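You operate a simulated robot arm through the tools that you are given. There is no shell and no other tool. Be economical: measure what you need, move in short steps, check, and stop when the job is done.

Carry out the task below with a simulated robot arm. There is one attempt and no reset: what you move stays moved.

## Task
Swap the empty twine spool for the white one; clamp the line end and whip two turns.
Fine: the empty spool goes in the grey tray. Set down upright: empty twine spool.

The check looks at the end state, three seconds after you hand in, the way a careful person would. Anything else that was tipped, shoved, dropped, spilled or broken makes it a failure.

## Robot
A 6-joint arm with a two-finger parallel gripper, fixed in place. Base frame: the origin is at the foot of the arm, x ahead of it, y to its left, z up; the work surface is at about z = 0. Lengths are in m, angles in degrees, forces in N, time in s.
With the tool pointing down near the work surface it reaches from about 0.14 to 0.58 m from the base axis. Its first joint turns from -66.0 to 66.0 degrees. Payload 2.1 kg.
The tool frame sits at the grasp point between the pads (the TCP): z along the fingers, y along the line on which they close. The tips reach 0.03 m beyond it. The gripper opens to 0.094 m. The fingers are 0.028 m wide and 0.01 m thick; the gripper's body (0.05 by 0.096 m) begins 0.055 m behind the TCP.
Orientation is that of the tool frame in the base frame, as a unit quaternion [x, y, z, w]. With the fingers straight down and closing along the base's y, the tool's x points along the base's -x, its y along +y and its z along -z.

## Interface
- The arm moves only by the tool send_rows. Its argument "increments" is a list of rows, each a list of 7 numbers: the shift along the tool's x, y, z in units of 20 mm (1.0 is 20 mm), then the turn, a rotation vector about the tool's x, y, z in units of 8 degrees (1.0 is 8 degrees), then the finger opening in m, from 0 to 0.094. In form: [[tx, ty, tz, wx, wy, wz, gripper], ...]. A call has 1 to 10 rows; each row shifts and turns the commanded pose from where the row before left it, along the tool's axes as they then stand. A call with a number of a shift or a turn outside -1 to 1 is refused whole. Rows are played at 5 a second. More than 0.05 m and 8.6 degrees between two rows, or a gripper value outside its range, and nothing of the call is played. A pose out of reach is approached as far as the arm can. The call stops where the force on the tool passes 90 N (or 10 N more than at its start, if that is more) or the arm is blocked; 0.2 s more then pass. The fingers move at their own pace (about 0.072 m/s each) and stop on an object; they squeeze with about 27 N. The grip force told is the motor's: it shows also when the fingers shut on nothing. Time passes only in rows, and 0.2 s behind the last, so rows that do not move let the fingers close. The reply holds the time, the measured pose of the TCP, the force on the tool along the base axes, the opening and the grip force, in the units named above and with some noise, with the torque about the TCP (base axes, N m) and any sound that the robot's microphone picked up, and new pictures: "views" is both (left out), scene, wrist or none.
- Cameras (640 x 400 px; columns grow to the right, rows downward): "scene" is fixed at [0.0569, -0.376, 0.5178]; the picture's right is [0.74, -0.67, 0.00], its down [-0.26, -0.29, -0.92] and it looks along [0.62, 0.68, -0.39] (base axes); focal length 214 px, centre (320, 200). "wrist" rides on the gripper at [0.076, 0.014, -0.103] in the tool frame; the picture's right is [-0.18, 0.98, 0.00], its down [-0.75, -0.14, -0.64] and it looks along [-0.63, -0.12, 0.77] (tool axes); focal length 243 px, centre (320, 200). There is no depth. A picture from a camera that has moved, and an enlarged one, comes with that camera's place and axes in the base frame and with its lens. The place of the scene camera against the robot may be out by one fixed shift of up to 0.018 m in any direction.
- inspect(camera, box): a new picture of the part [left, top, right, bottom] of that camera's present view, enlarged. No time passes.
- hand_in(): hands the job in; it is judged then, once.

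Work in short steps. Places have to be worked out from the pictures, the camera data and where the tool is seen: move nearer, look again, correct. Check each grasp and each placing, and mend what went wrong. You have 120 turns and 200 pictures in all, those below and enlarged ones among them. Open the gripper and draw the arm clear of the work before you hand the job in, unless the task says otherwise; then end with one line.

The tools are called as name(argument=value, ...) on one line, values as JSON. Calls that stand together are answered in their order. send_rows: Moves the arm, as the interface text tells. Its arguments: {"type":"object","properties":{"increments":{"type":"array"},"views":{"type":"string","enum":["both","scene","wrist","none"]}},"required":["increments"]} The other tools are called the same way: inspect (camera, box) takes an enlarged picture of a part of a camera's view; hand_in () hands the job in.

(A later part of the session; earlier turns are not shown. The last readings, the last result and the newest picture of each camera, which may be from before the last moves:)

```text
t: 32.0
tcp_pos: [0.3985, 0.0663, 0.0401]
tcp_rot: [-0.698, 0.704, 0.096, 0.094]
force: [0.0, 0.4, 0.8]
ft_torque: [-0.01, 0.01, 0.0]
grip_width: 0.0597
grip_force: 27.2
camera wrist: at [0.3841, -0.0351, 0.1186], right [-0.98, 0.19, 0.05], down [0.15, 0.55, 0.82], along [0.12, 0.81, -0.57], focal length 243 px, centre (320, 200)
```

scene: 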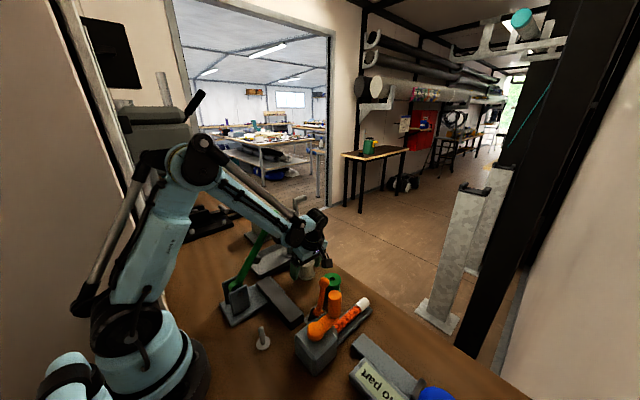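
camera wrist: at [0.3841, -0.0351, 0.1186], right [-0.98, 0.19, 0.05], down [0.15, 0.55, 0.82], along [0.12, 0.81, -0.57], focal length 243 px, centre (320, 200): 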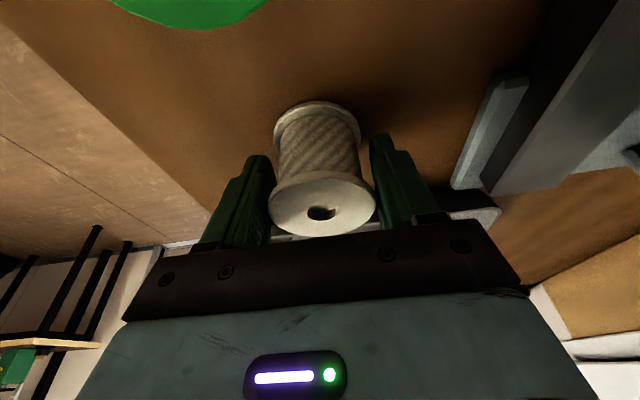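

It's gripped at 60 mm. I'll lift straight up in the world.

send_rows(increments=[[-0.13, 0, -0.48, 0, 0, 0, 0.04], [-0.262, 0, -0.965, 0, 0, 0, 0.04], [-0.262, 0, -0.965, 0, 0, 0, 0.04], [-0.262, 0, -0.965, 0, 0, 0, 0.04], [-0.262, 0, -0.965, 0, 0, 0, 0.04], [-0.262, 0, -0.965, 0, 0, 0, 0.04], [-0.262, 0, -0.965, 0, 0, 0, 0.04], [-0.262, 0, -0.965, 0, 0, 0, 0.04], [-0.262, 0, -0.965, 0, 0, 0, 0.04], [0, 0, 0, 0, 0, 0, 0.04]])

inspect(camera="scene", box=[200, 190, 400, 315])

```text
t: 34.2
tcp_pos: [0.4014, 0.0649, 0.2099]
tcp_rot: [-0.698, 0.703, 0.096, 0.094]
force: [0.2, -0.2, 0.0]
ft_torque: [0.01, 0.01, -0.03]
grip_width: 0.0596
grip_force: 26.9
camera wrist: at [0.386, -0.0363, 0.2883], right [-0.98, 0.19, 0.05], down [0.15, 0.55, 0.82], along [0.12, 0.81, -0.57], focal length 243 px, centre (320, 200)
```

scene: 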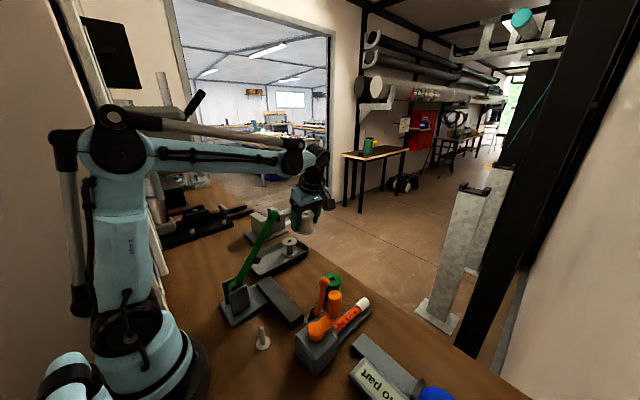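
wrist: 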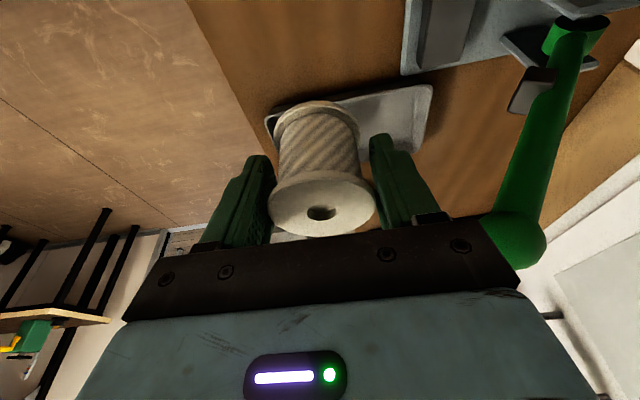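

```text
3.20 times, centred on (300, 252) of scene
camera zoom: at [0.0569, -0.376, 0.5178], right [0.74, -0.67, 0.0], down [-0.26, -0.29, -0.92], along [0.62, 0.68, -0.39], focal length 686 px, centre (384, 32)
```

zoom: 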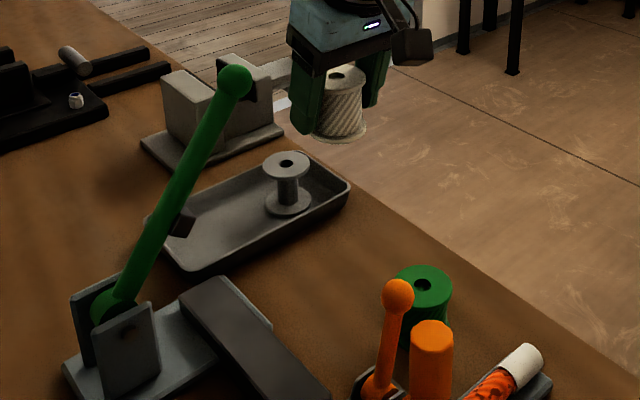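

The spool is up and held. The green lever has drifted further, now about 1 cm at the knob. I'll see whether it stays put and put it back later if needed. First I'll move right, away from it.

send_rows(increments=[[0.852, 0, -0.231, 0, 0, 0, 0.04], [0.852, 0, -0.231, 0, 0, 0, 0.04], [0.852, 0, -0.231, 0, 0, 0, 0.04], [0.852, 0, -0.231, 0, 0, 0, 0.04], [0.852, 0, -0.231, 0, 0, 0, 0.04], [0.852, 0, -0.231, 0, 0, 0, 0.04], [0, 0.9, 0, 0, 0, 0, 0.04], [0, 0.9, 0, 0, 0, 0, 0.04], [0, 0.9, 0, 0, 0, 0, 0.04], [0, 0, 0, 0, 0, 0, 0.04]], views="none")

inspect(camera="scene", box=[200, 190, 400, 315])

```text
t: 36.4
tcp_pos: [0.3452, -0.0397, 0.2083]
tcp_rot: [-0.697, 0.704, 0.097, 0.093]
force: [-0.3, -0.6, -0.4]
ft_torque: [0.0, 0.01, -0.01]
grip_width: 0.0599
grip_force: 27.1
```

```text
3.20 times, centred on (300, 252) of scene
camera zoom: at [0.0568, -0.376, 0.5178], right [0.74, -0.67, 0.0], down [-0.26, -0.29, -0.92], along [0.62, 0.68, -0.39], focal length 686 px, centre (384, 32)
```

zoom: 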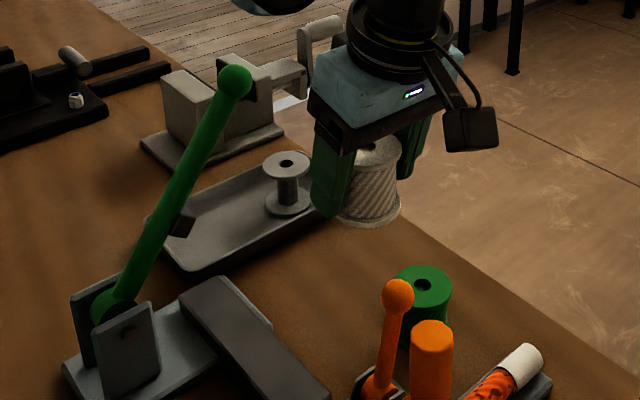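

The lever is holding still, so the contact caused that shift. I'll continue back toward the peg and look at it.

send_rows(increments=[[0, 0.97, 0, 0, 0, 0, 0.04], [0, 0.97, 0, 0, 0, 0, 0.04], [0, 0.97, 0, 0, 0, 0, 0.04], [0, 0.97, 0, 0, 0, 0, 0.04], [0, 0.97, 0, 0, 0, 0, 0.04], [0, 0.97, 0, 0, 0, 0, 0.04], [0, 0.97, 0, 0, 0, 0, 0.04], [0, 0.97, 0, 0, 0, 0, 0.04], [0, 0, 0, 0, 0, 0, 0.04]])

inspect(camera="scene", box=[180, 225, 340, 365])

```text
t: 38.4
tcp_pos: [0.1895, -0.038, 0.2103]
tcp_rot: [-0.698, 0.704, 0.096, 0.093]
force: [0.0, -1.3, -0.9]
ft_torque: [0.0, 0.01, -0.02]
grip_width: 0.0594
grip_force: 27.0
camera wrist: at [0.1754, -0.1393, 0.288], right [-0.98, 0.19, 0.05], down [0.15, 0.55, 0.82], along [0.12, 0.81, -0.57], focal length 243 px, centre (320, 200)
```

scene: 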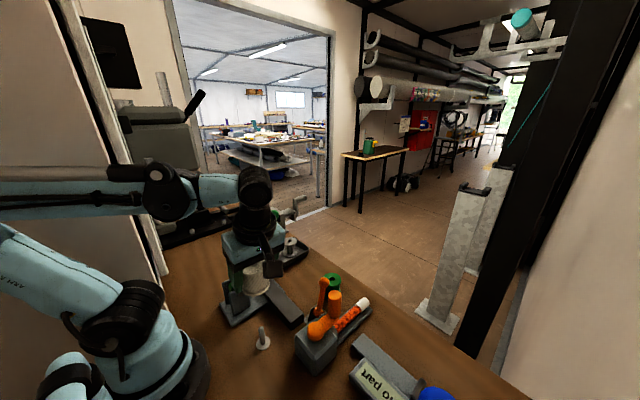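
wrist: 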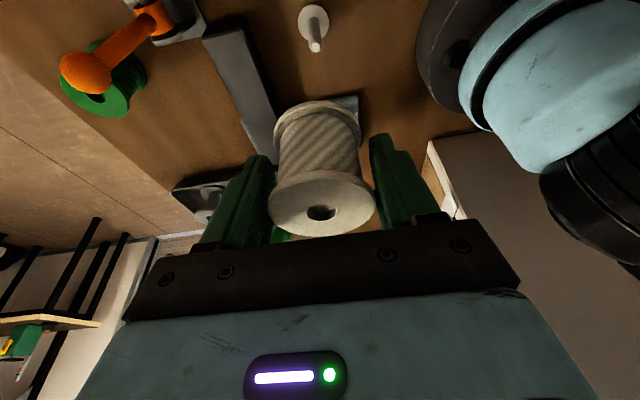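

```text
2.86 times, centred on (260, 295) of scene
camera zoom: at [0.0568, -0.376, 0.5178], right [0.74, -0.67, 0.0], down [-0.26, -0.29, -0.92], along [0.62, 0.68, -0.39], focal length 613 px, centre (491, -71)
```

zoom: 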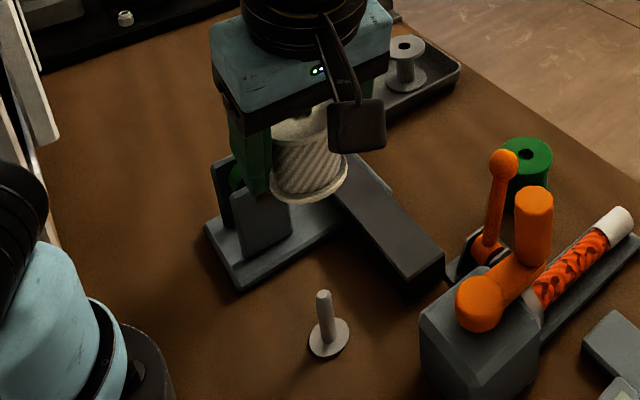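

The peg measures about (0.185, -0.042) with its tip at z≈0.057. I'll correct and come down to a hover with the spool just above the peg tip.

send_rows(increments=[[0.193, 0.22, -0.052, 0, 0, 0, 0.04], [0.236, 0, 0.868, 0, 0, 0, 0.04], [0.236, 0, 0.868, 0, 0, 0, 0.04], [0.236, 0, 0.868, 0, 0, 0, 0.04], [0.236, 0, 0.868, 0, 0, 0, 0.04], [0.236, 0, 0.868, 0, 0, 0, 0.04], [0, 0, 0, 0, 0, 0, 0.04]])

inspect(camera="scene", box=[215, 290, 315, 365])

inspect(camera="wrist", box=[240, 20, 400, 250])

```text
t: 40.0
tcp_pos: [0.1866, -0.0417, 0.1204]
tcp_rot: [-0.697, 0.704, 0.096, 0.094]
force: [-0.3, 0.4, -1.0]
ft_torque: [0.01, 0.0, 0.02]
grip_width: 0.0596
grip_force: 27.1
camera wrist: at [0.172, -0.1423, 0.1974], right [-0.98, 0.19, 0.05], down [0.15, 0.55, 0.82], along [0.12, 0.81, -0.57], focal length 243 px, centre (320, 200)
```

scene: 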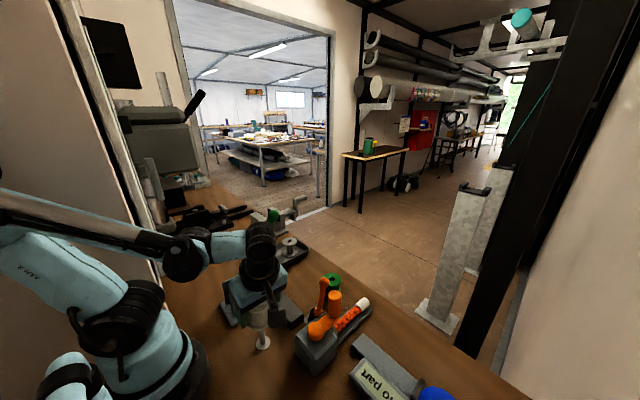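
wrist: 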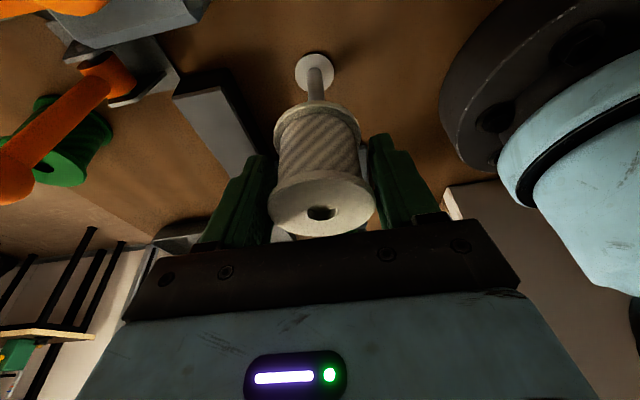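

```text
5.33 times, centred on (265, 328) of scene
camera zoom: at [0.0569, -0.376, 0.5178], right [0.74, -0.67, 0.0], down [-0.26, -0.29, -0.92], along [0.62, 0.68, -0.39], focal length 1144 px, centre (613, -480)
```

zoom: 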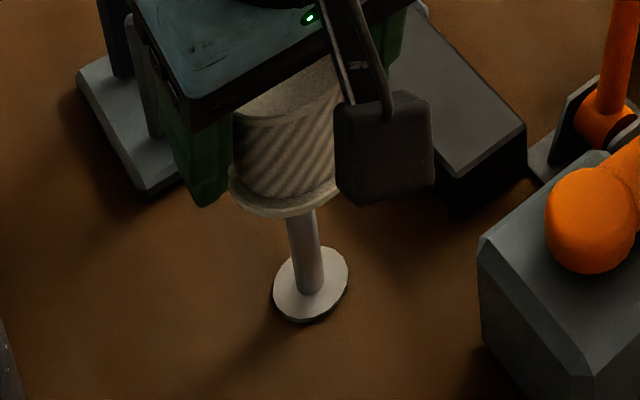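

```text
1.74 times, centred on (320, 135) of wrist
camera zoom: at [0.172, -0.1423, 0.1974], right [-0.98, 0.19, 0.05], down [0.15, 0.55, 0.82], along [0.12, 0.81, -0.57], focal length 422 px, centre (320, 313)
```

zoom: 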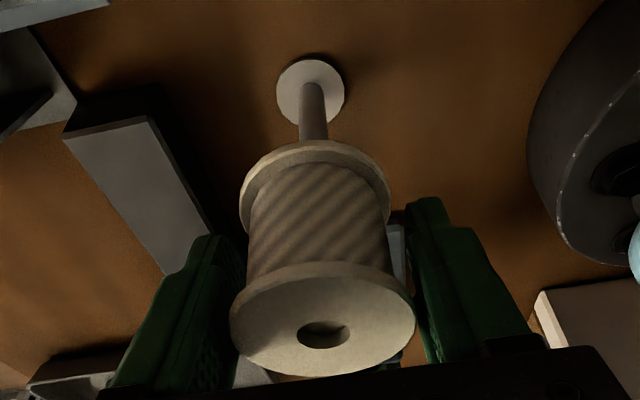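

The spool axis is within about 1 mm of the peg, and the hole has roughly 3 mm of slack. I'll nudge 1 mm toward -x and lower past the peg tip, watching the force.

send_rows(increments=[[0.13, 0.05, 0.48, 0, 0, 0, 0.04], [0.131, 0, 0.482, 0, 0, 0, 0.04], [0.131, 0, 0.482, 0, 0, 0, 0.04], [0.08, 0, 0.29, 0, 0, 0, 0.04], [0, 0, 0, 0, 0, 0, 0.04]])

inspect(camera="scene", box=[215, 290, 315, 365])

```text
t: 41.2
tcp_pos: [0.1844, -0.0423, 0.0833]
tcp_rot: [-0.698, 0.703, 0.096, 0.093]
force: [0.7, 0.6, -2.0]
ft_torque: [-0.02, -0.02, 0.05]
grip_width: 0.0599
grip_force: 27.1
camera wrist: at [0.1699, -0.1432, 0.1624], right [-0.98, 0.19, 0.05], down [0.15, 0.55, 0.82], along [0.12, 0.81, -0.57], focal length 243 px, centre (320, 200)
```

scene: 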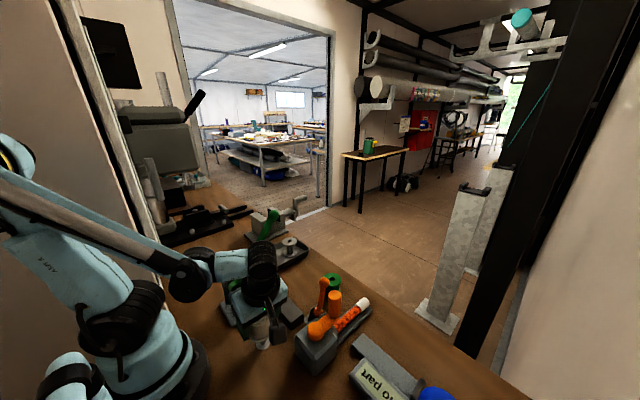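
wrist: 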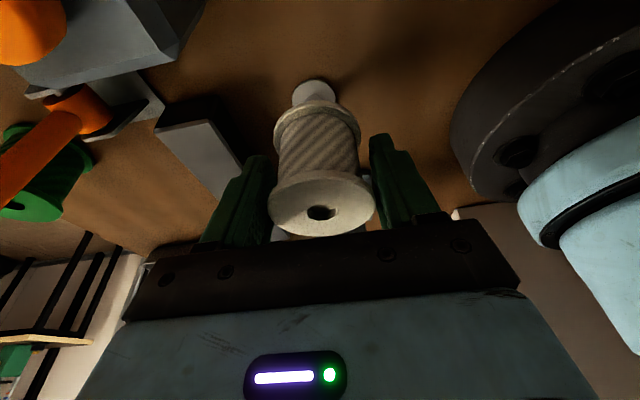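

```text
5.33 times, centred on (265, 328) of scene
camera zoom: at [0.0569, -0.376, 0.5178], right [0.74, -0.67, 0.0], down [-0.26, -0.29, -0.92], along [0.62, 0.68, -0.39], focal length 1144 px, centre (613, -480)
```

zoom: 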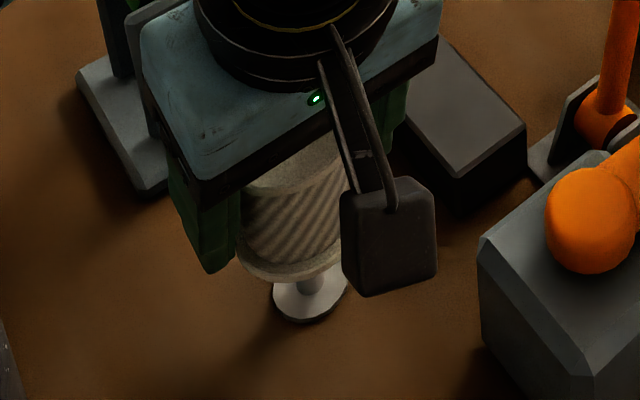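

There's no resistance although the spool's bottom is below the peg tip, so the peg is in the hole. I'll lower the rest gently.

send_rows(increments=[[0.131, 0, 0.482, 0, 0, 0, 0.04], [0.131, 0, 0.482, 0, 0, 0, 0.04], [0.131, 0, 0.482, 0, 0, 0, 0.04], [0.05, 0, 0.19, 0, 0, 0, 0.04], [0, 0, 0, 0, 0, 0, 0.04]], views="none")

send_rows(increments=[[0.026, 0, 0.097, 0, 0, 0, 0.04], [0, 0, 0, 0, 0, 0, 0.04]], views="wrist")

```text
t: 42.4
tcp_pos: [0.1843, -0.0421, 0.0516]
tcp_rot: [-0.698, 0.704, 0.096, 0.093]
force: [0.0, -0.4, 0.4]
ft_torque: [0.0, 0.0, 0.02]
grip_width: 0.0594
grip_force: 26.4
```

```text
t: 43.0
tcp_pos: [0.184, -0.041, 0.049]
tcp_rot: [-0.698, 0.704, 0.096, 0.093]
force: [-0.8, -0.4, -0.6]
ft_torque: [-0.03, 0.01, 0.02]
grip_width: 0.0594
grip_force: 27.3
camera wrist: at [0.1694, -0.1425, 0.1275], right [-0.98, 0.19, 0.05], down [0.15, 0.55, 0.82], along [0.12, 0.81, -0.57], focal length 243 px, centre (320, 200)
```

wrist: 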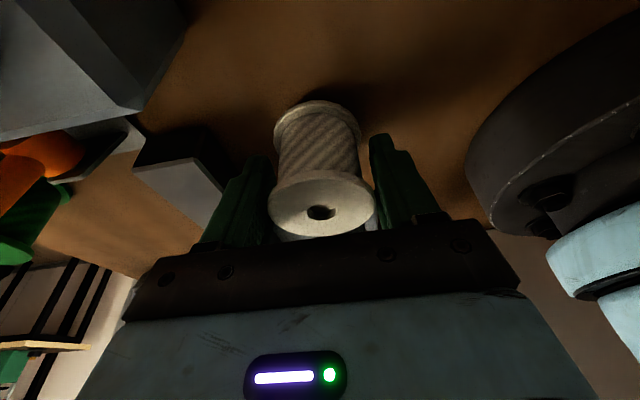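

I'll continue in 2 mm steps to contact.

send_rows(increments=[[0.026, 0, 0.097, 0, 0, 0, 0.04], [0, 0, 0, 0, 0, 0, 0.04]], views="none")

send_rows(increments=[[0.026, 0, 0.097, 0, 0, 0, 0.04], [0, 0, 0, 0, 0, 0, 0.04]], views="none")

send_rows(increments=[[0.02, 0, 0.073, 0, 0, 0, 0.04], [0, 0, 0, 0, 0, 0, 0.04]], views="none")

```text
t: 43.6
tcp_pos: [0.185, -0.0407, 0.0459]
tcp_rot: [-0.698, 0.703, 0.096, 0.094]
force: [-0.4, 0.4, -1.4]
ft_torque: [-0.02, 0.01, 0.02]
grip_width: 0.0594
grip_force: 26.5
```

```text
t: 44.2
tcp_pos: [0.1832, -0.0418, 0.0443]
tcp_rot: [-0.698, 0.703, 0.097, 0.094]
force: [1.9, 0.2, 1.2]
ft_torque: [0.03, -0.04, -0.01]
grip_width: 0.0595
grip_force: 26.6
```

```text
t: 44.8
tcp_pos: [0.1846, -0.0416, 0.0419]
tcp_rot: [-0.698, 0.703, 0.096, 0.093]
force: [2.2, -1.3, -0.6]
ft_torque: [-0.07, -0.02, -0.01]
grip_width: 0.0596
grip_force: 27.3
```

send_rows(increments=[[0.015, 0, 0.055, 0, 0, 0, 0.04], [0, 0, 0, 0, 0, 0, 0.04]], views="scene")

inspect(camera="scene", box=[215, 290, 315, 365])

```text
t: 45.4
tcp_pos: [0.184, -0.0407, 0.0429]
tcp_rot: [-0.698, 0.703, 0.097, 0.094]
force: [0.9, 0.0, 0.2]
ft_torque: [0.03, -0.08, 0.01]
grip_width: 0.0593
grip_force: 27.8
```

scene: 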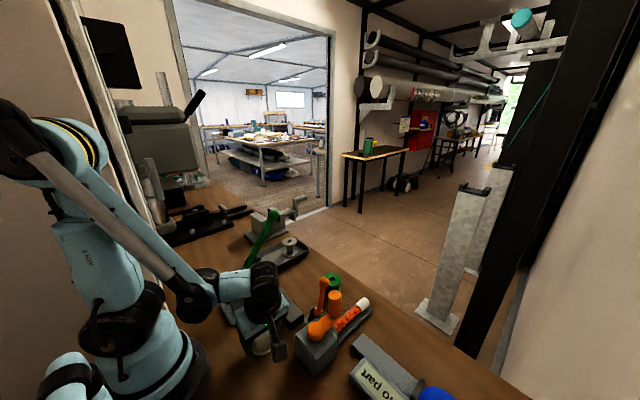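

```text
5.33 times, centred on (265, 328) of scene
camera zoom: at [0.0569, -0.376, 0.5178], right [0.74, -0.67, 0.0], down [-0.26, -0.29, -0.92], along [0.62, 0.68, -0.39], focal length 1144 px, centre (613, -480)
```

zoom: 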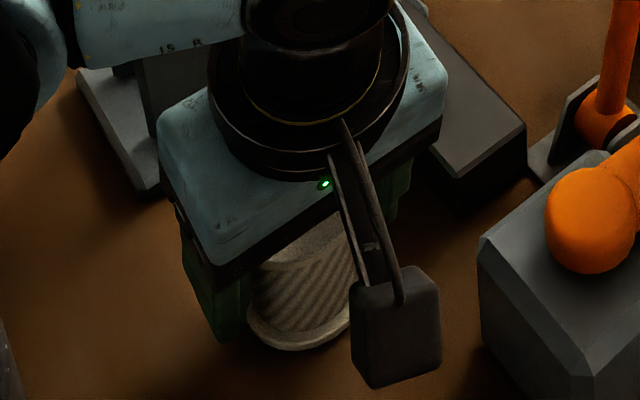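

The spool looks seated on the disc. I'll open modestly, because the bar is near on the +x side, and lift away vertically.

send_rows(increments=[[0, 0, 0, 0, 0, 0, 0.06], [0, 0, 0, 0, 0, 0, 0.066], [0, 0, 0, 0, 0, 0, 0.074], [-0.13, 0, -0.48, 0, 0, 0, 0.074], [-0.262, 0, -0.965, 0, 0, 0, 0.074], [-0.262, 0, -0.965, 0, 0, 0, 0.074], [-0.262, 0, -0.965, 0, 0, 0, 0.074], [-0.262, 0, -0.965, 0, 0, 0, 0.074], [-0.262, 0, -0.965, 0, 0, 0, 0.074], [-0.262, 0, -0.965, 0, 0, 0, 0.074]])

inspect(camera="scene", box=[215, 265, 375, 390])

```text
t: 47.6
tcp_pos: [0.1845, -0.0419, 0.1732]
tcp_rot: [-0.698, 0.704, 0.096, 0.093]
force: [0.9, 0.2, -1.0]
ft_torque: [0.0, 0.01, 0.02]
grip_width: 0.0741
grip_force: 0.0
camera wrist: at [0.1699, -0.1436, 0.2513], right [-0.98, 0.19, 0.05], down [0.15, 0.55, 0.82], along [0.12, 0.81, -0.57], focal length 243 px, centre (320, 200)
```

scene: 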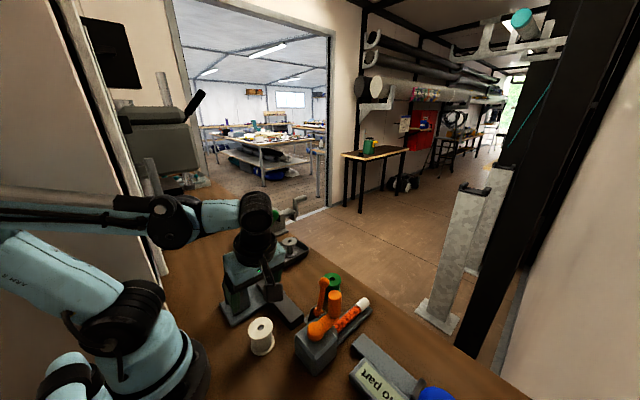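
wrist: 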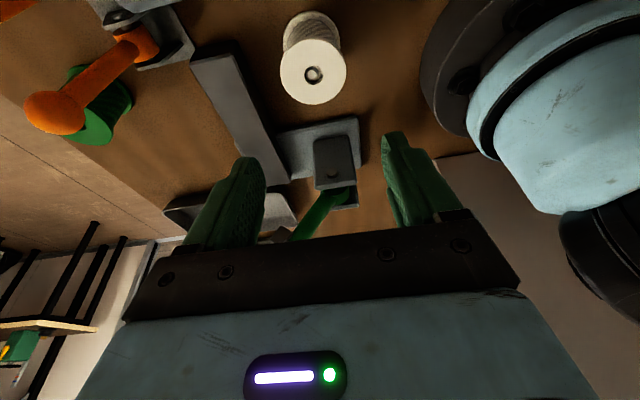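

```text
3.20 times, centred on (295, 328) of scene
camera zoom: at [0.0569, -0.376, 0.5178], right [0.74, -0.67, 0.0], down [-0.26, -0.29, -0.92], along [0.62, 0.68, -0.39], focal length 686 px, centre (400, -208)
```

zoom: 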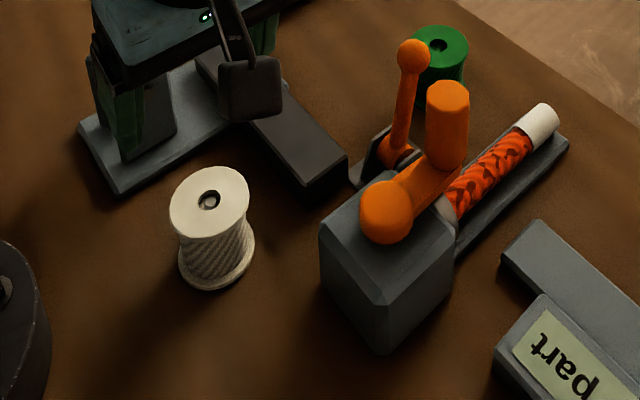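

The white spool is seated with the peg visible in its hole. Next is the clamp. I'll undo the tilt and yaw so the wrist camera can study the small orange lever.

send_rows(increments=[[-0.26, 0, -0.96, 0, 0.95, 0, 0.074], [0, 0, -1, 0, 0.95, 0, 0.074], [0, -0.9, 0, 0, 0, 1, 0.06], [0, -0.9, 0, 0, 0, 1, 0.04], [0, 0, 0, 0, 0, 1, 0.02], [0, 0, 0, 0, 0, 1, 0.0], [0, 0, 0, 0, 0, 1, 0.0], [0, 0, 0, 0, 0, 1, 0.0], [0, 0, 0, 0, 0, 1, 0.0], [0, 0, 0, 0, 0, 1, 0.0]], views="none")

send_rows(increments=[[0, 0, 0, 0, 0, 1, 0.0], [0, 0, 0, 0, 0, 1, 0.0], [0, 0, 0, 0, 0, 1, 0.0], [0, 0, 0, 0, 0, 0.25, 0.0], [0, 0, 0, 0, 0, 0, 0.0]])

inspect(camera="wrist", box=[180, 30, 400, 200])

```text
t: 49.8
tcp_pos: [0.2208, -0.0492, 0.2113]
tcp_rot: [-0.22, 0.975, 0.003, -0.001]
force: [-1.0, 0.2, 0.2]
ft_torque: [-0.02, 0.0, 0.0]
grip_width: 0.0
grip_force: 26.8
```

```text
t: 51.0
tcp_pos: [0.2196, -0.0489, 0.2128]
tcp_rot: [0.005, 1.0, 0.001, -0.002]
force: [0.0, -0.2, 0.7]
ft_torque: [0.01, 0.01, -0.03]
grip_width: 0.0001
grip_force: 27.1
camera wrist: at [0.1452, -0.0341, 0.3145], right [0.19, 0.98, 0.0], down [0.76, -0.15, 0.64], along [0.63, -0.12, -0.77], focal length 243 px, centre (320, 200)
```

scene: 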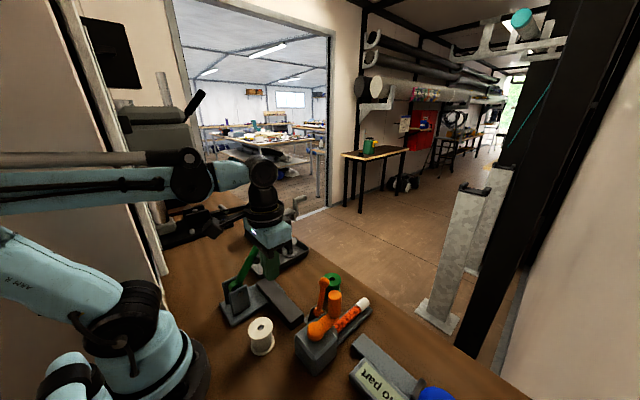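
wrist: 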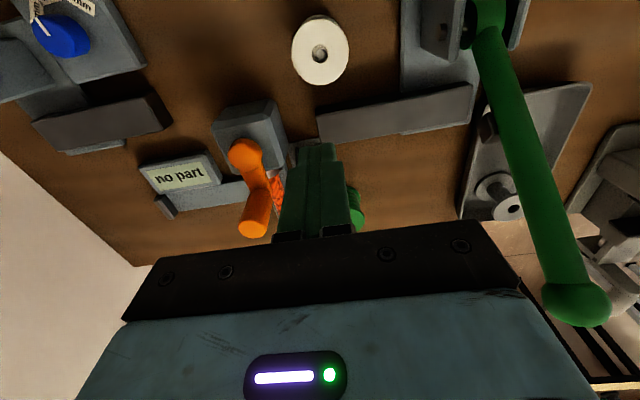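

```text
2.35 times, centred on (290, 115) of wrist
camera zoom: at [0.1452, -0.0341, 0.3145], right [0.19, 0.98, 0.0], down [0.76, -0.15, 0.64], along [0.63, -0.12, -0.77], focal length 571 px, centre (391, 400)
```

zoom: 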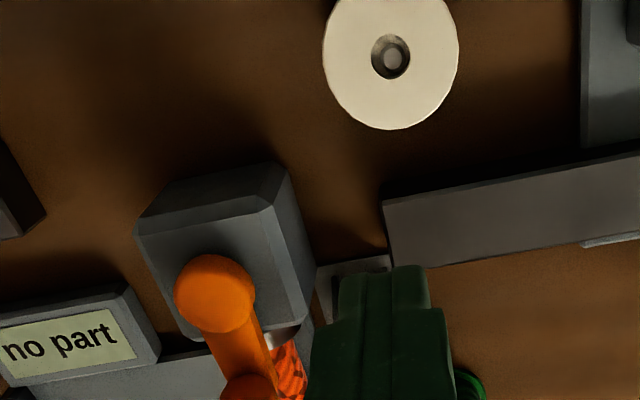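

The peg is centred in the white spool. My closed fingers hide the clamp, so I'll move right and a little forward to see it.

send_rows(increments=[[-0.4, -1, 0, 0, 0, 0, 0.0], [-0.4, -1, 0, 0, 0, 0, 0.0], [-0.4, -1, 0, 0, 0, 0, 0.0], [-0.4, -1, 0, 0, 0, 0, 0.0], [-0.4, -1, 0, 0, 0, 0, 0.0], [-0.4, -1, 0, 0, 0, 0, 0.0], [0, 0, 0, 0, 0, 0, 0.0]])

inspect(camera="wrist", box=[300, 40, 480, 200])

inspect(camera="scene", box=[290, 265, 380, 335])

```text
t: 52.6
tcp_pos: [0.2675, -0.1694, 0.2112]
tcp_rot: [0.004, 1.0, 0.003, -0.003]
force: [-0.3, 1.1, 0.9]
ft_torque: [-0.02, -0.01, 0.01]
grip_width: 0.0
grip_force: 26.7
camera wrist: at [0.1919, -0.1556, 0.3136], right [0.19, 0.98, 0.0], down [0.76, -0.15, 0.64], along [0.63, -0.12, -0.77], focal length 243 px, centre (320, 200)
```

scene: 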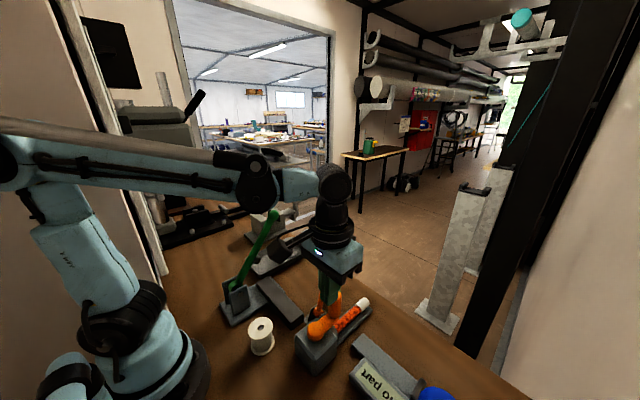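
wrist: 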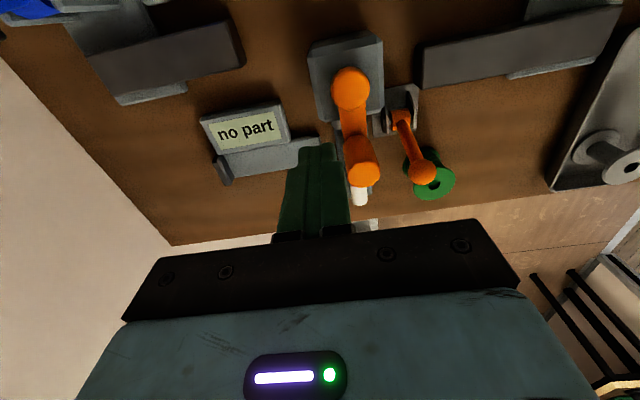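

```text
2.50 times, centred on (390, 120) of wrist
camera zoom: at [0.1919, -0.1556, 0.3136], right [0.19, 0.98, 0.0], down [0.76, -0.15, 0.64], along [0.63, -0.12, -0.77], focal length 606 px, centre (145, 400)
```

zoom: 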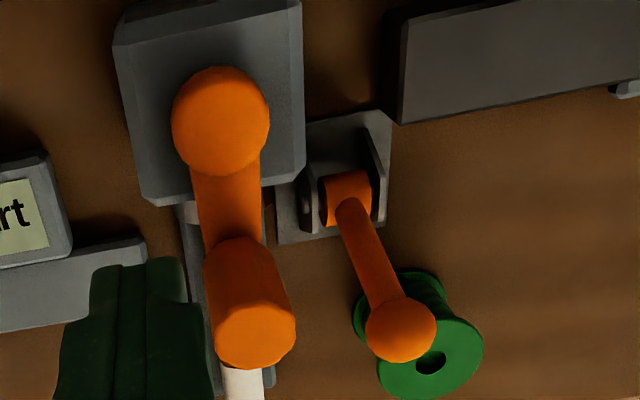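

```text
5.71 times, centred on (335, 300) of scene
camera zoom: at [0.0569, -0.376, 0.5178], right [0.74, -0.67, 0.0], down [-0.26, -0.29, -0.92], along [0.62, 0.68, -0.39], focal length 1226 px, centre (234, -371)
```

zoom: 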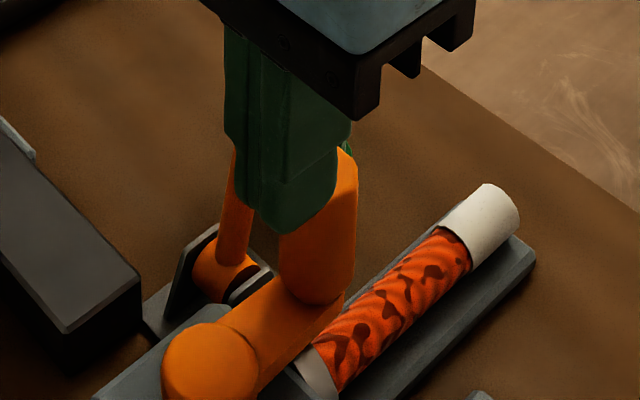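

The clamp's hub is at about (0.320, -0.083) and its ball at (0.338, -0.083, 0.115). It leans about 11° toward +x, so the throw direction has to be tested. I'll put the closed fingertip on the -x side of the ball, just clear of it.

send_rows(increments=[[-0.3, 0.84, 0, 0, 0, 0, 0.0], [-0.3, 0.84, 0, 0, 0, 0, 0.0], [-0.3, 0.84, 0, 0, 0, 0, 0.0], [-0.3, 0.84, 0, 0, 0, 0, 0.0], [-0.3, 0.84, 0, 0, 0, 0, 0.0], [0, 0, 1, 0, 0, 0, 0.0], [0, 0, 1, 0, 0, 0, 0.0], [0, 0, 1, 0, 0, 0, 0.0], [0, 0, 0.8, 0, 0, 0, 0.0], [0, 0, 0, 0, 0, 0, 0.0]])

inspect(camera="scene", box=[280, 255, 400, 345])

inspect(camera="wrist", box=[240, 40, 440, 240])

```text
t: 54.8
tcp_pos: [0.2977, -0.0854, 0.1336]
tcp_rot: [0.004, 1.0, 0.002, -0.002]
force: [0.0, 0.7, -0.6]
ft_torque: [0.0, 0.0, -0.01]
grip_width: 0.0
grip_force: 26.8
camera wrist: at [0.2224, -0.0714, 0.237], right [0.19, 0.98, 0.0], down [0.76, -0.15, 0.64], along [0.63, -0.12, -0.77], focal length 243 px, centre (320, 200)
```

scene: 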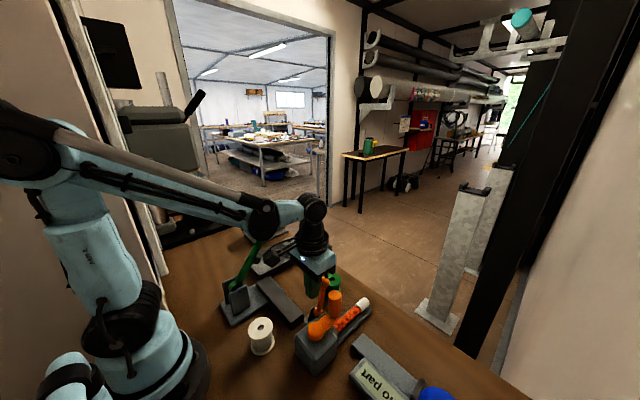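
wrist: 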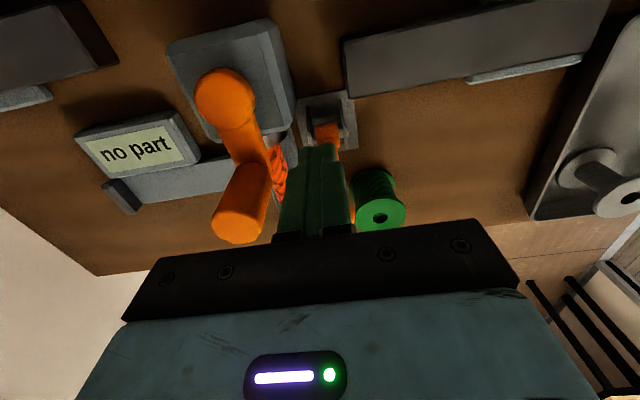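

```text
4.44 times, centred on (340, 300) of scene
camera zoom: at [0.0569, -0.376, 0.5178], right [0.74, -0.67, 0.0], down [-0.26, -0.29, -0.92], along [0.62, 0.68, -0.39], focal length 953 px, centre (231, -244)
```

zoom: 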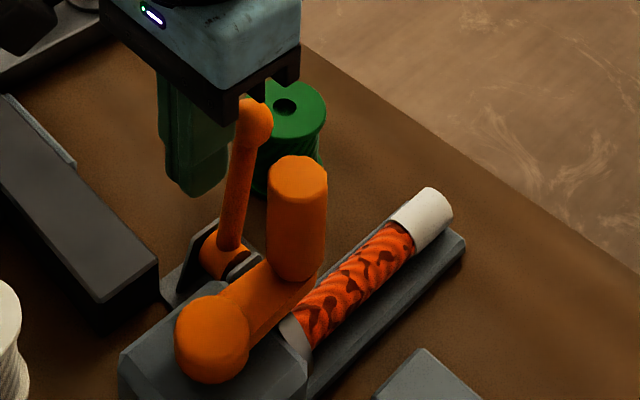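

```text
2.00 times, centred on (340, 140) of wrist
camera zoom: at [0.2224, -0.0714, 0.237], right [0.19, 0.98, 0.0], down [0.76, -0.15, 0.64], along [0.63, -0.12, -0.77], focal length 485 px, centre (280, 320)
```

zoom: 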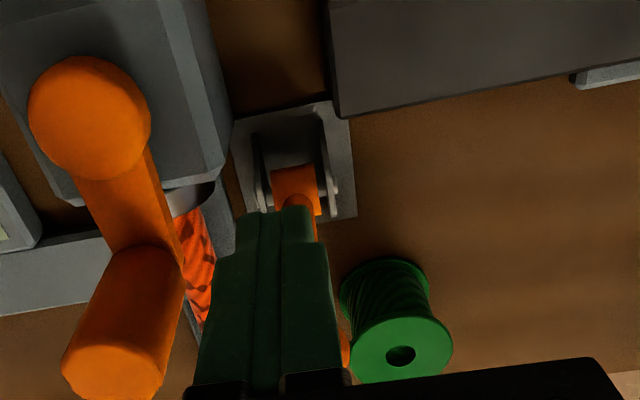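

The fingertip is beside the ball at the right height. I'll advance toward +x gently to find contact.

send_rows(increments=[[-0.4, 0, 0, 0, 0, 0, 0.0], [-0.4, 0, 0, 0, 0, 0, 0.0], [-0.2, 0, 0, 0, 0, 0, 0.0], [0, 0, 0, 0, 0, 0, 0.0]], views="none")

send_rows(increments=[[-0.2, 0, 0, 0, 0, 0, 0.0], [0, 0, 0, 0, 0, 0, 0.0]], views="none")

inspect(camera="scene", box=[280, 255, 400, 345])

```text
t: 55.8
tcp_pos: [0.3184, -0.0861, 0.1342]
tcp_rot: [0.004, 1.0, 0.001, -0.002]
force: [-2.2, -0.1, -0.7]
ft_torque: [0.0, 0.02, -0.01]
grip_width: 0.0001
grip_force: 27.0
```

```text
t: 56.4
tcp_pos: [0.3216, -0.0855, 0.1344]
tcp_rot: [0.004, 1.0, 0.001, -0.003]
force: [0.2, -0.4, 0.5]
ft_torque: [0.02, 0.06, 0.0]
grip_width: 0.0001
grip_force: 26.8
```

```text
4.44 times, centred on (340, 300) of scene
camera zoom: at [0.0569, -0.376, 0.5178], right [0.74, -0.67, 0.0], down [-0.26, -0.29, -0.92], along [0.62, 0.68, -0.39], focal length 953 px, centre (231, -244)
```

zoom: 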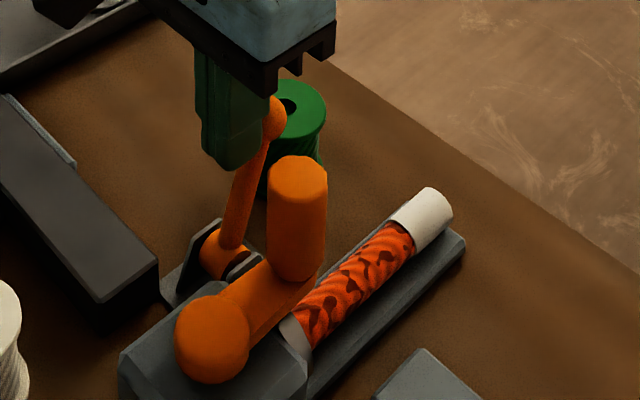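

The lever moves freely toward +x, so it wasn't at a stop that way; the throw goes +x and down. I'll follow its arc toward 45°.

send_rows(increments=[[-0.44, -0.04, 0.1, 0, 0, 0, 0.0], [-0.44, -0.04, 0.2, 0, 0, 0, 0.0], [-0.44, -0.04, 0.3, 0, 0, 0, 0.0], [-0.43, -0.04, 0.35, 0, 0, 0, 0.0], [0, 0, 0, 0, 0, 0, 0.0]])

inspect(camera="scene", box=[280, 255, 400, 345])

```text
t: 57.6
tcp_pos: [0.3578, -0.0888, 0.1154]
tcp_rot: [0.004, 1.0, 0.002, -0.002]
force: [-0.2, 1.0, 1.3]
ft_torque: [0.04, -0.02, 0.03]
grip_width: 0.0
grip_force: 26.8
camera wrist: at [0.2818, -0.0743, 0.2186], right [0.19, 0.98, 0.0], down [0.76, -0.15, 0.64], along [0.63, -0.12, -0.77], focal length 243 px, centre (320, 200)
```

scene: 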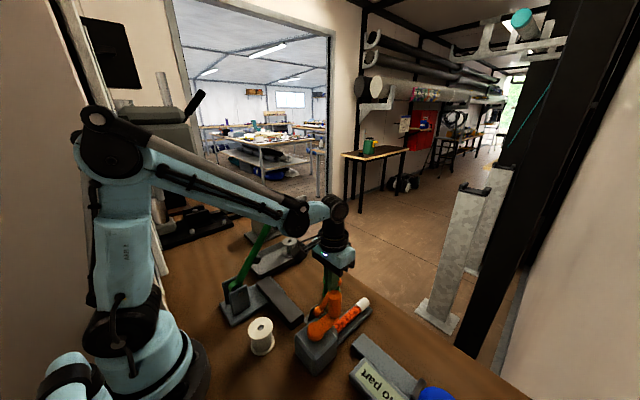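
wrist: 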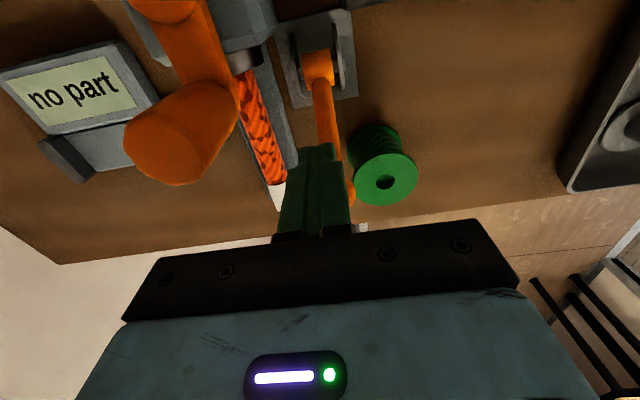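

```text
4.44 times, centred on (340, 300) of scene
camera zoom: at [0.0569, -0.376, 0.5178], right [0.74, -0.67, 0.0], down [-0.26, -0.29, -0.92], along [0.62, 0.68, -0.39], focal length 953 px, centre (231, -244)
```

zoom: 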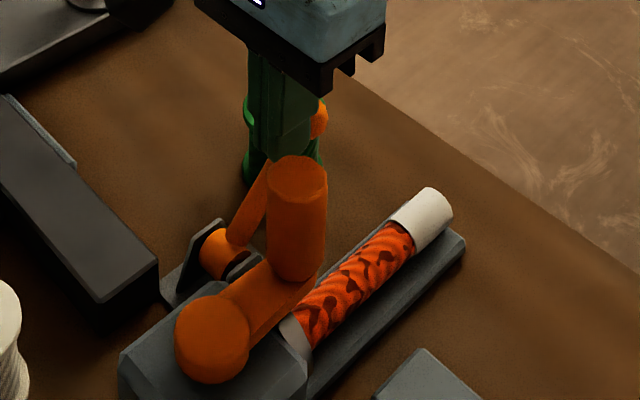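

The lever follows with almost no force. I'll raise, move over the ball and press down from above, keeping to the right to spare the green spool.

send_rows(increments=[[0.2, 0, 0, 0, 0, 0, 0.0], [0, 0, -1, 0, 0, 0, 0.0], [0, 0, -0.6, 0, 0, 0, 0.0], [-0.9, 0.1, 0, 0, 0, 0, 0.0], [-0.9, 0.0, 0, 0, 0, 0, 0.0], [0, 0, 0.5, 0, 0, 0, 0.0], [0, 0, 0.3, 0, 0, 0, 0.0], [0, 0, 0, 0, 0, 0, 0.0]])

inspect(camera="scene", box=[280, 255, 400, 345])

```text
t: 59.4
tcp_pos: [0.3868, -0.0865, 0.1314]
tcp_rot: [0.004, 1.0, 0.003, -0.002]
force: [4.2, 0.6, 6.2]
ft_torque: [0.02, -0.03, -0.02]
grip_width: 0.0
grip_force: 26.7
camera wrist: at [0.3129, -0.0721, 0.2346], right [0.19, 0.98, 0.0], down [0.75, -0.15, 0.64], along [0.63, -0.12, -0.77], focal length 243 px, centre (320, 200)
```

scene: 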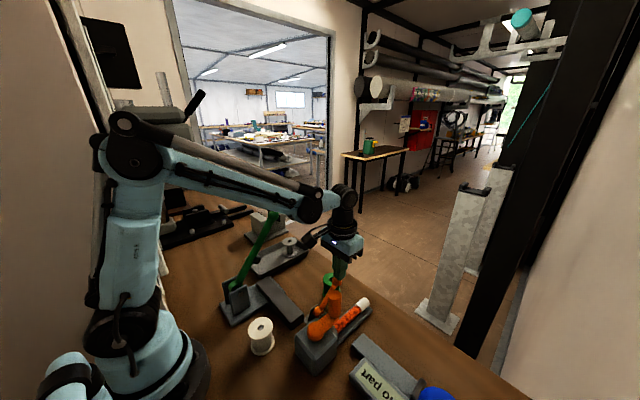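
wrist: 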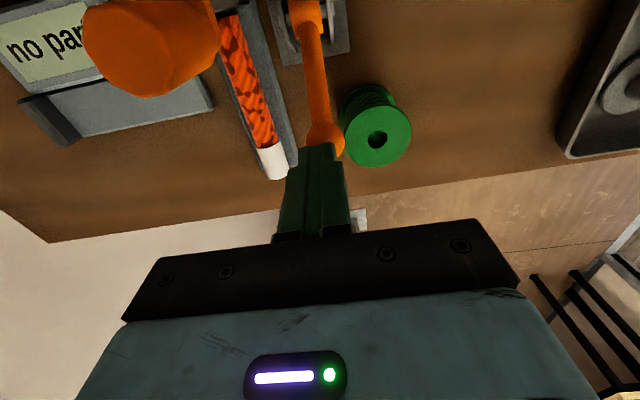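

```text
4.44 times, centred on (340, 300) of scene
camera zoom: at [0.0568, -0.376, 0.5178], right [0.74, -0.67, 0.0], down [-0.26, -0.29, -0.92], along [0.62, 0.68, -0.39], focal length 953 px, centre (231, -244)
```

zoom: 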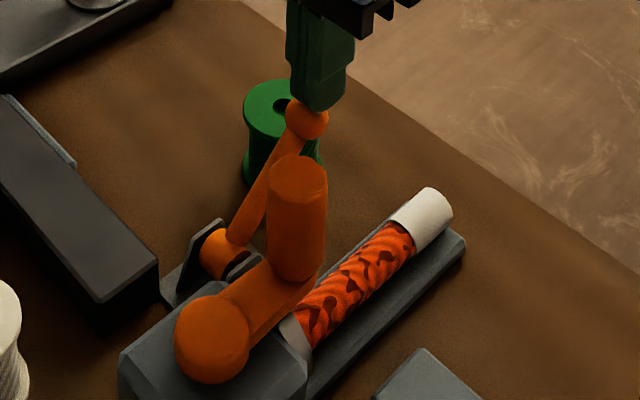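

The fingertip is on the ball with about 6 N. I'll press down in small steps, watching the lever against the green spool.

send_rows(increments=[[-0.1, -0.1, 0.4, 0, 0, 0, 0.0], [-0.1, 0, 0.4, 0, 0, 0, 0.0], [0, 0, 0, 0, 0, 0, 0.0]], views="none")

inspect(camera="scene", box=[280, 255, 400, 345])

inspect(camera="wrist", box=[240, 40, 440, 240])

```text
t: 60.2
tcp_pos: [0.3912, -0.0885, 0.1142]
tcp_rot: [0.004, 1.0, 0.002, -0.003]
force: [0.1, -0.5, 1.3]
ft_torque: [0.0, -0.01, -0.01]
grip_width: 0.0001
grip_force: 27.2
```

```text
4.44 times, centred on (340, 300) of scene
camera zoom: at [0.0568, -0.376, 0.5178], right [0.74, -0.67, 0.0], down [-0.26, -0.29, -0.92], along [0.62, 0.68, -0.39], focal length 953 px, centre (231, -244)
```

zoom: 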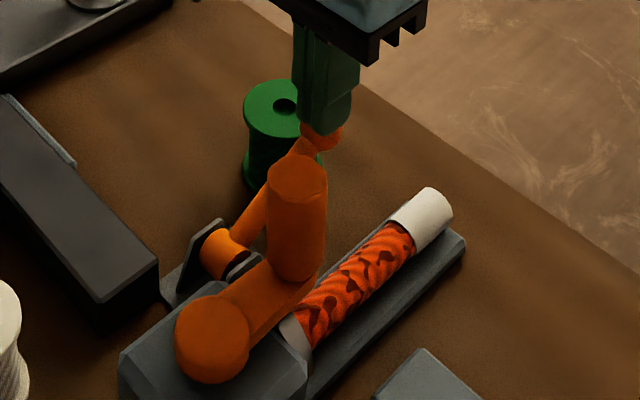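

```text
2.00 times, centred on (340, 140) of wrist
camera zoom: at [0.3166, -0.0743, 0.2175], right [0.19, 0.98, 0.0], down [0.76, -0.15, 0.64], along [0.62, -0.12, -0.77], focal length 485 px, centre (280, 320)
```

zoom: 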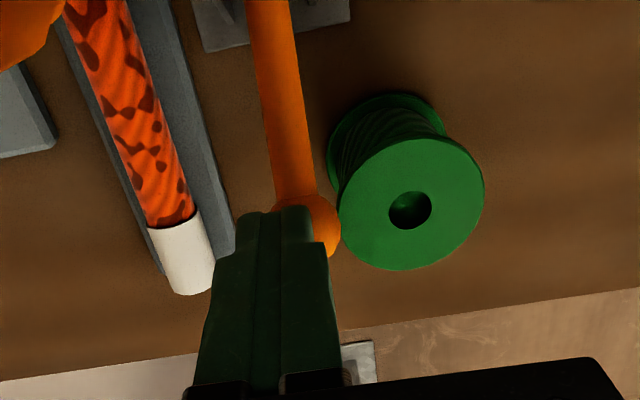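

The ball just clears the green spool by a hair. I'll continue pressing in small steps.

send_rows(increments=[[0, 0, 0.3, 0, 0, 0, 0.0], [0, 0, 0.3, 0, 0, 0, 0.0], [0, 0, 0, 0, 0, 0, 0.0]], views="none")

inspect(camera="scene", box=[280, 255, 400, 345])

inspect(camera="wrist", box=[240, 40, 440, 240])

```text
t: 61.0
tcp_pos: [0.393, -0.0873, 0.1038]
tcp_rot: [0.005, 1.0, 0.002, -0.003]
force: [1.7, 0.1, 2.0]
ft_torque: [0.06, -0.07, 0.01]
grip_width: 0.0002
grip_force: 27.3
```

```text
4.44 times, centred on (340, 300) of scene
camera zoom: at [0.0568, -0.376, 0.5178], right [0.74, -0.67, 0.0], down [-0.26, -0.29, -0.92], along [0.62, 0.68, -0.39], focal length 953 px, centre (231, -244)
```

zoom: 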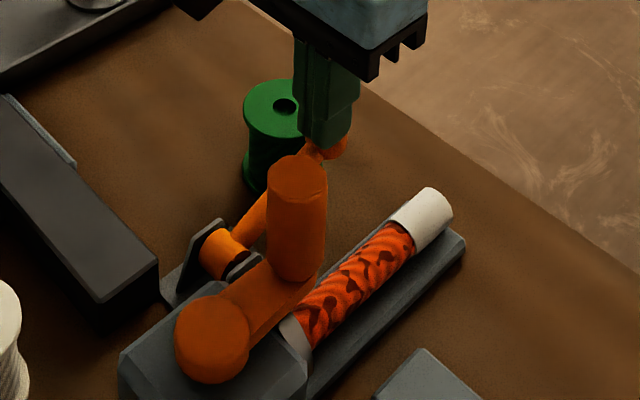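

```text
2.00 times, centred on (340, 140) of wrist
camera zoom: at [0.3176, -0.0745, 0.2064], right [0.19, 0.98, 0.0], down [0.76, -0.15, 0.64], along [0.63, -0.12, -0.77], focal length 485 px, centre (280, 320)
```

zoom: 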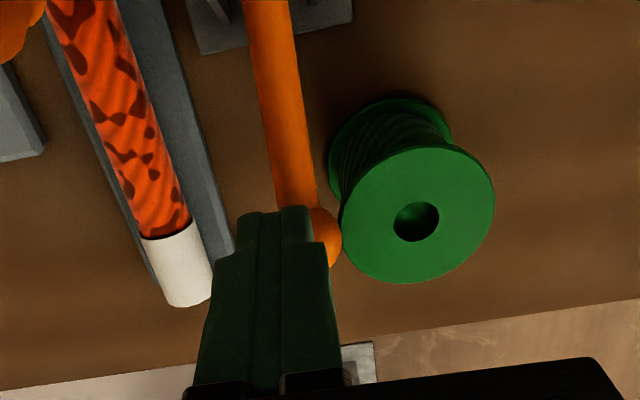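

send_rows(increments=[[0, 0, 0.3, 0, 0, 0, 0.0], [0, 0, 0.3, 0, 0, 0, 0.0], [0, 0, 0, 0, 0, 0, 0.0]], views="none")

inspect(camera="wrist", box=[240, 40, 440, 240])

```text
t: 61.8
tcp_pos: [0.3933, -0.0885, 0.0923]
tcp_rot: [0.004, 1.0, 0.001, -0.003]
force: [0.0, -1.1, 0.4]
ft_torque: [0.0, -0.02, 0.02]
grip_width: 0.0
grip_force: 27.1
```

```text
2.00 times, centred on (340, 140) of wrist
camera zoom: at [0.3173, -0.074, 0.1942], right [0.19, 0.98, 0.0], down [0.76, -0.15, 0.64], along [0.63, -0.12, -0.77], focal length 485 px, centre (280, 320)
```

zoom: 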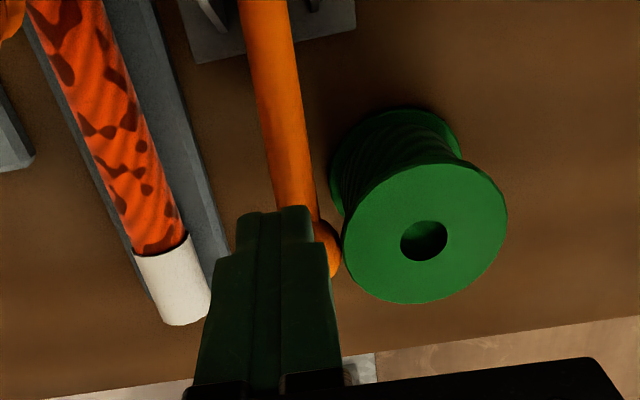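

send_rows(increments=[[0, 0, 0.25, 0, 0, 0, 0.0], [0, 0, 0.25, 0, 0, 0, 0.0], [0, 0, 0, 0, 0, 0, 0.0]], views="none")

inspect(camera="wrist", box=[240, 40, 440, 240])

inspect(camera="scene", box=[280, 255, 400, 345])

```text
t: 62.6
tcp_pos: [0.393, -0.0878, 0.0814]
tcp_rot: [0.004, 1.0, 0.002, -0.002]
force: [0.6, 0.8, 0.7]
ft_torque: [0.05, -0.03, 0.01]
grip_width: 0.0002
grip_force: 26.6
```

```text
2.00 times, centred on (340, 140) of wrist
camera zoom: at [0.3173, -0.0741, 0.1842], right [0.19, 0.98, 0.0], down [0.76, -0.15, 0.64], along [0.63, -0.12, -0.77], focal length 485 px, centre (280, 320)
```

zoom: 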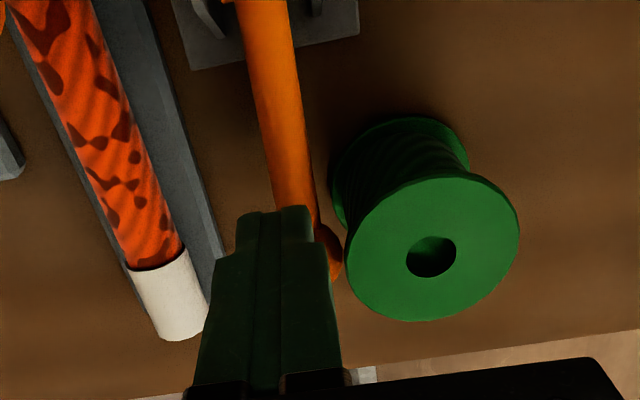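

```text
4.44 times, centred on (340, 300) of scene
camera zoom: at [0.0569, -0.376, 0.5178], right [0.74, -0.67, 0.0], down [-0.26, -0.29, -0.92], along [0.62, 0.68, -0.39], focal length 953 px, centre (231, -244)
```

zoom: 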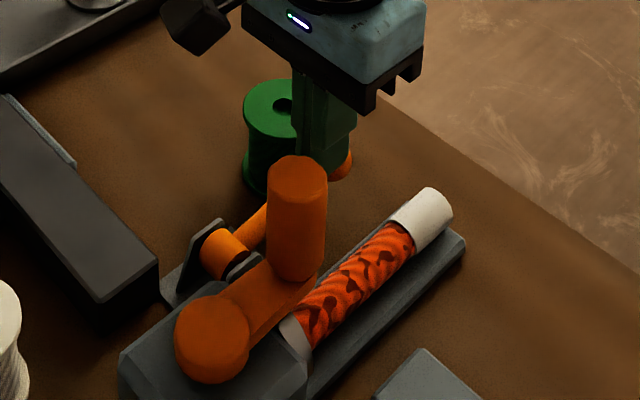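

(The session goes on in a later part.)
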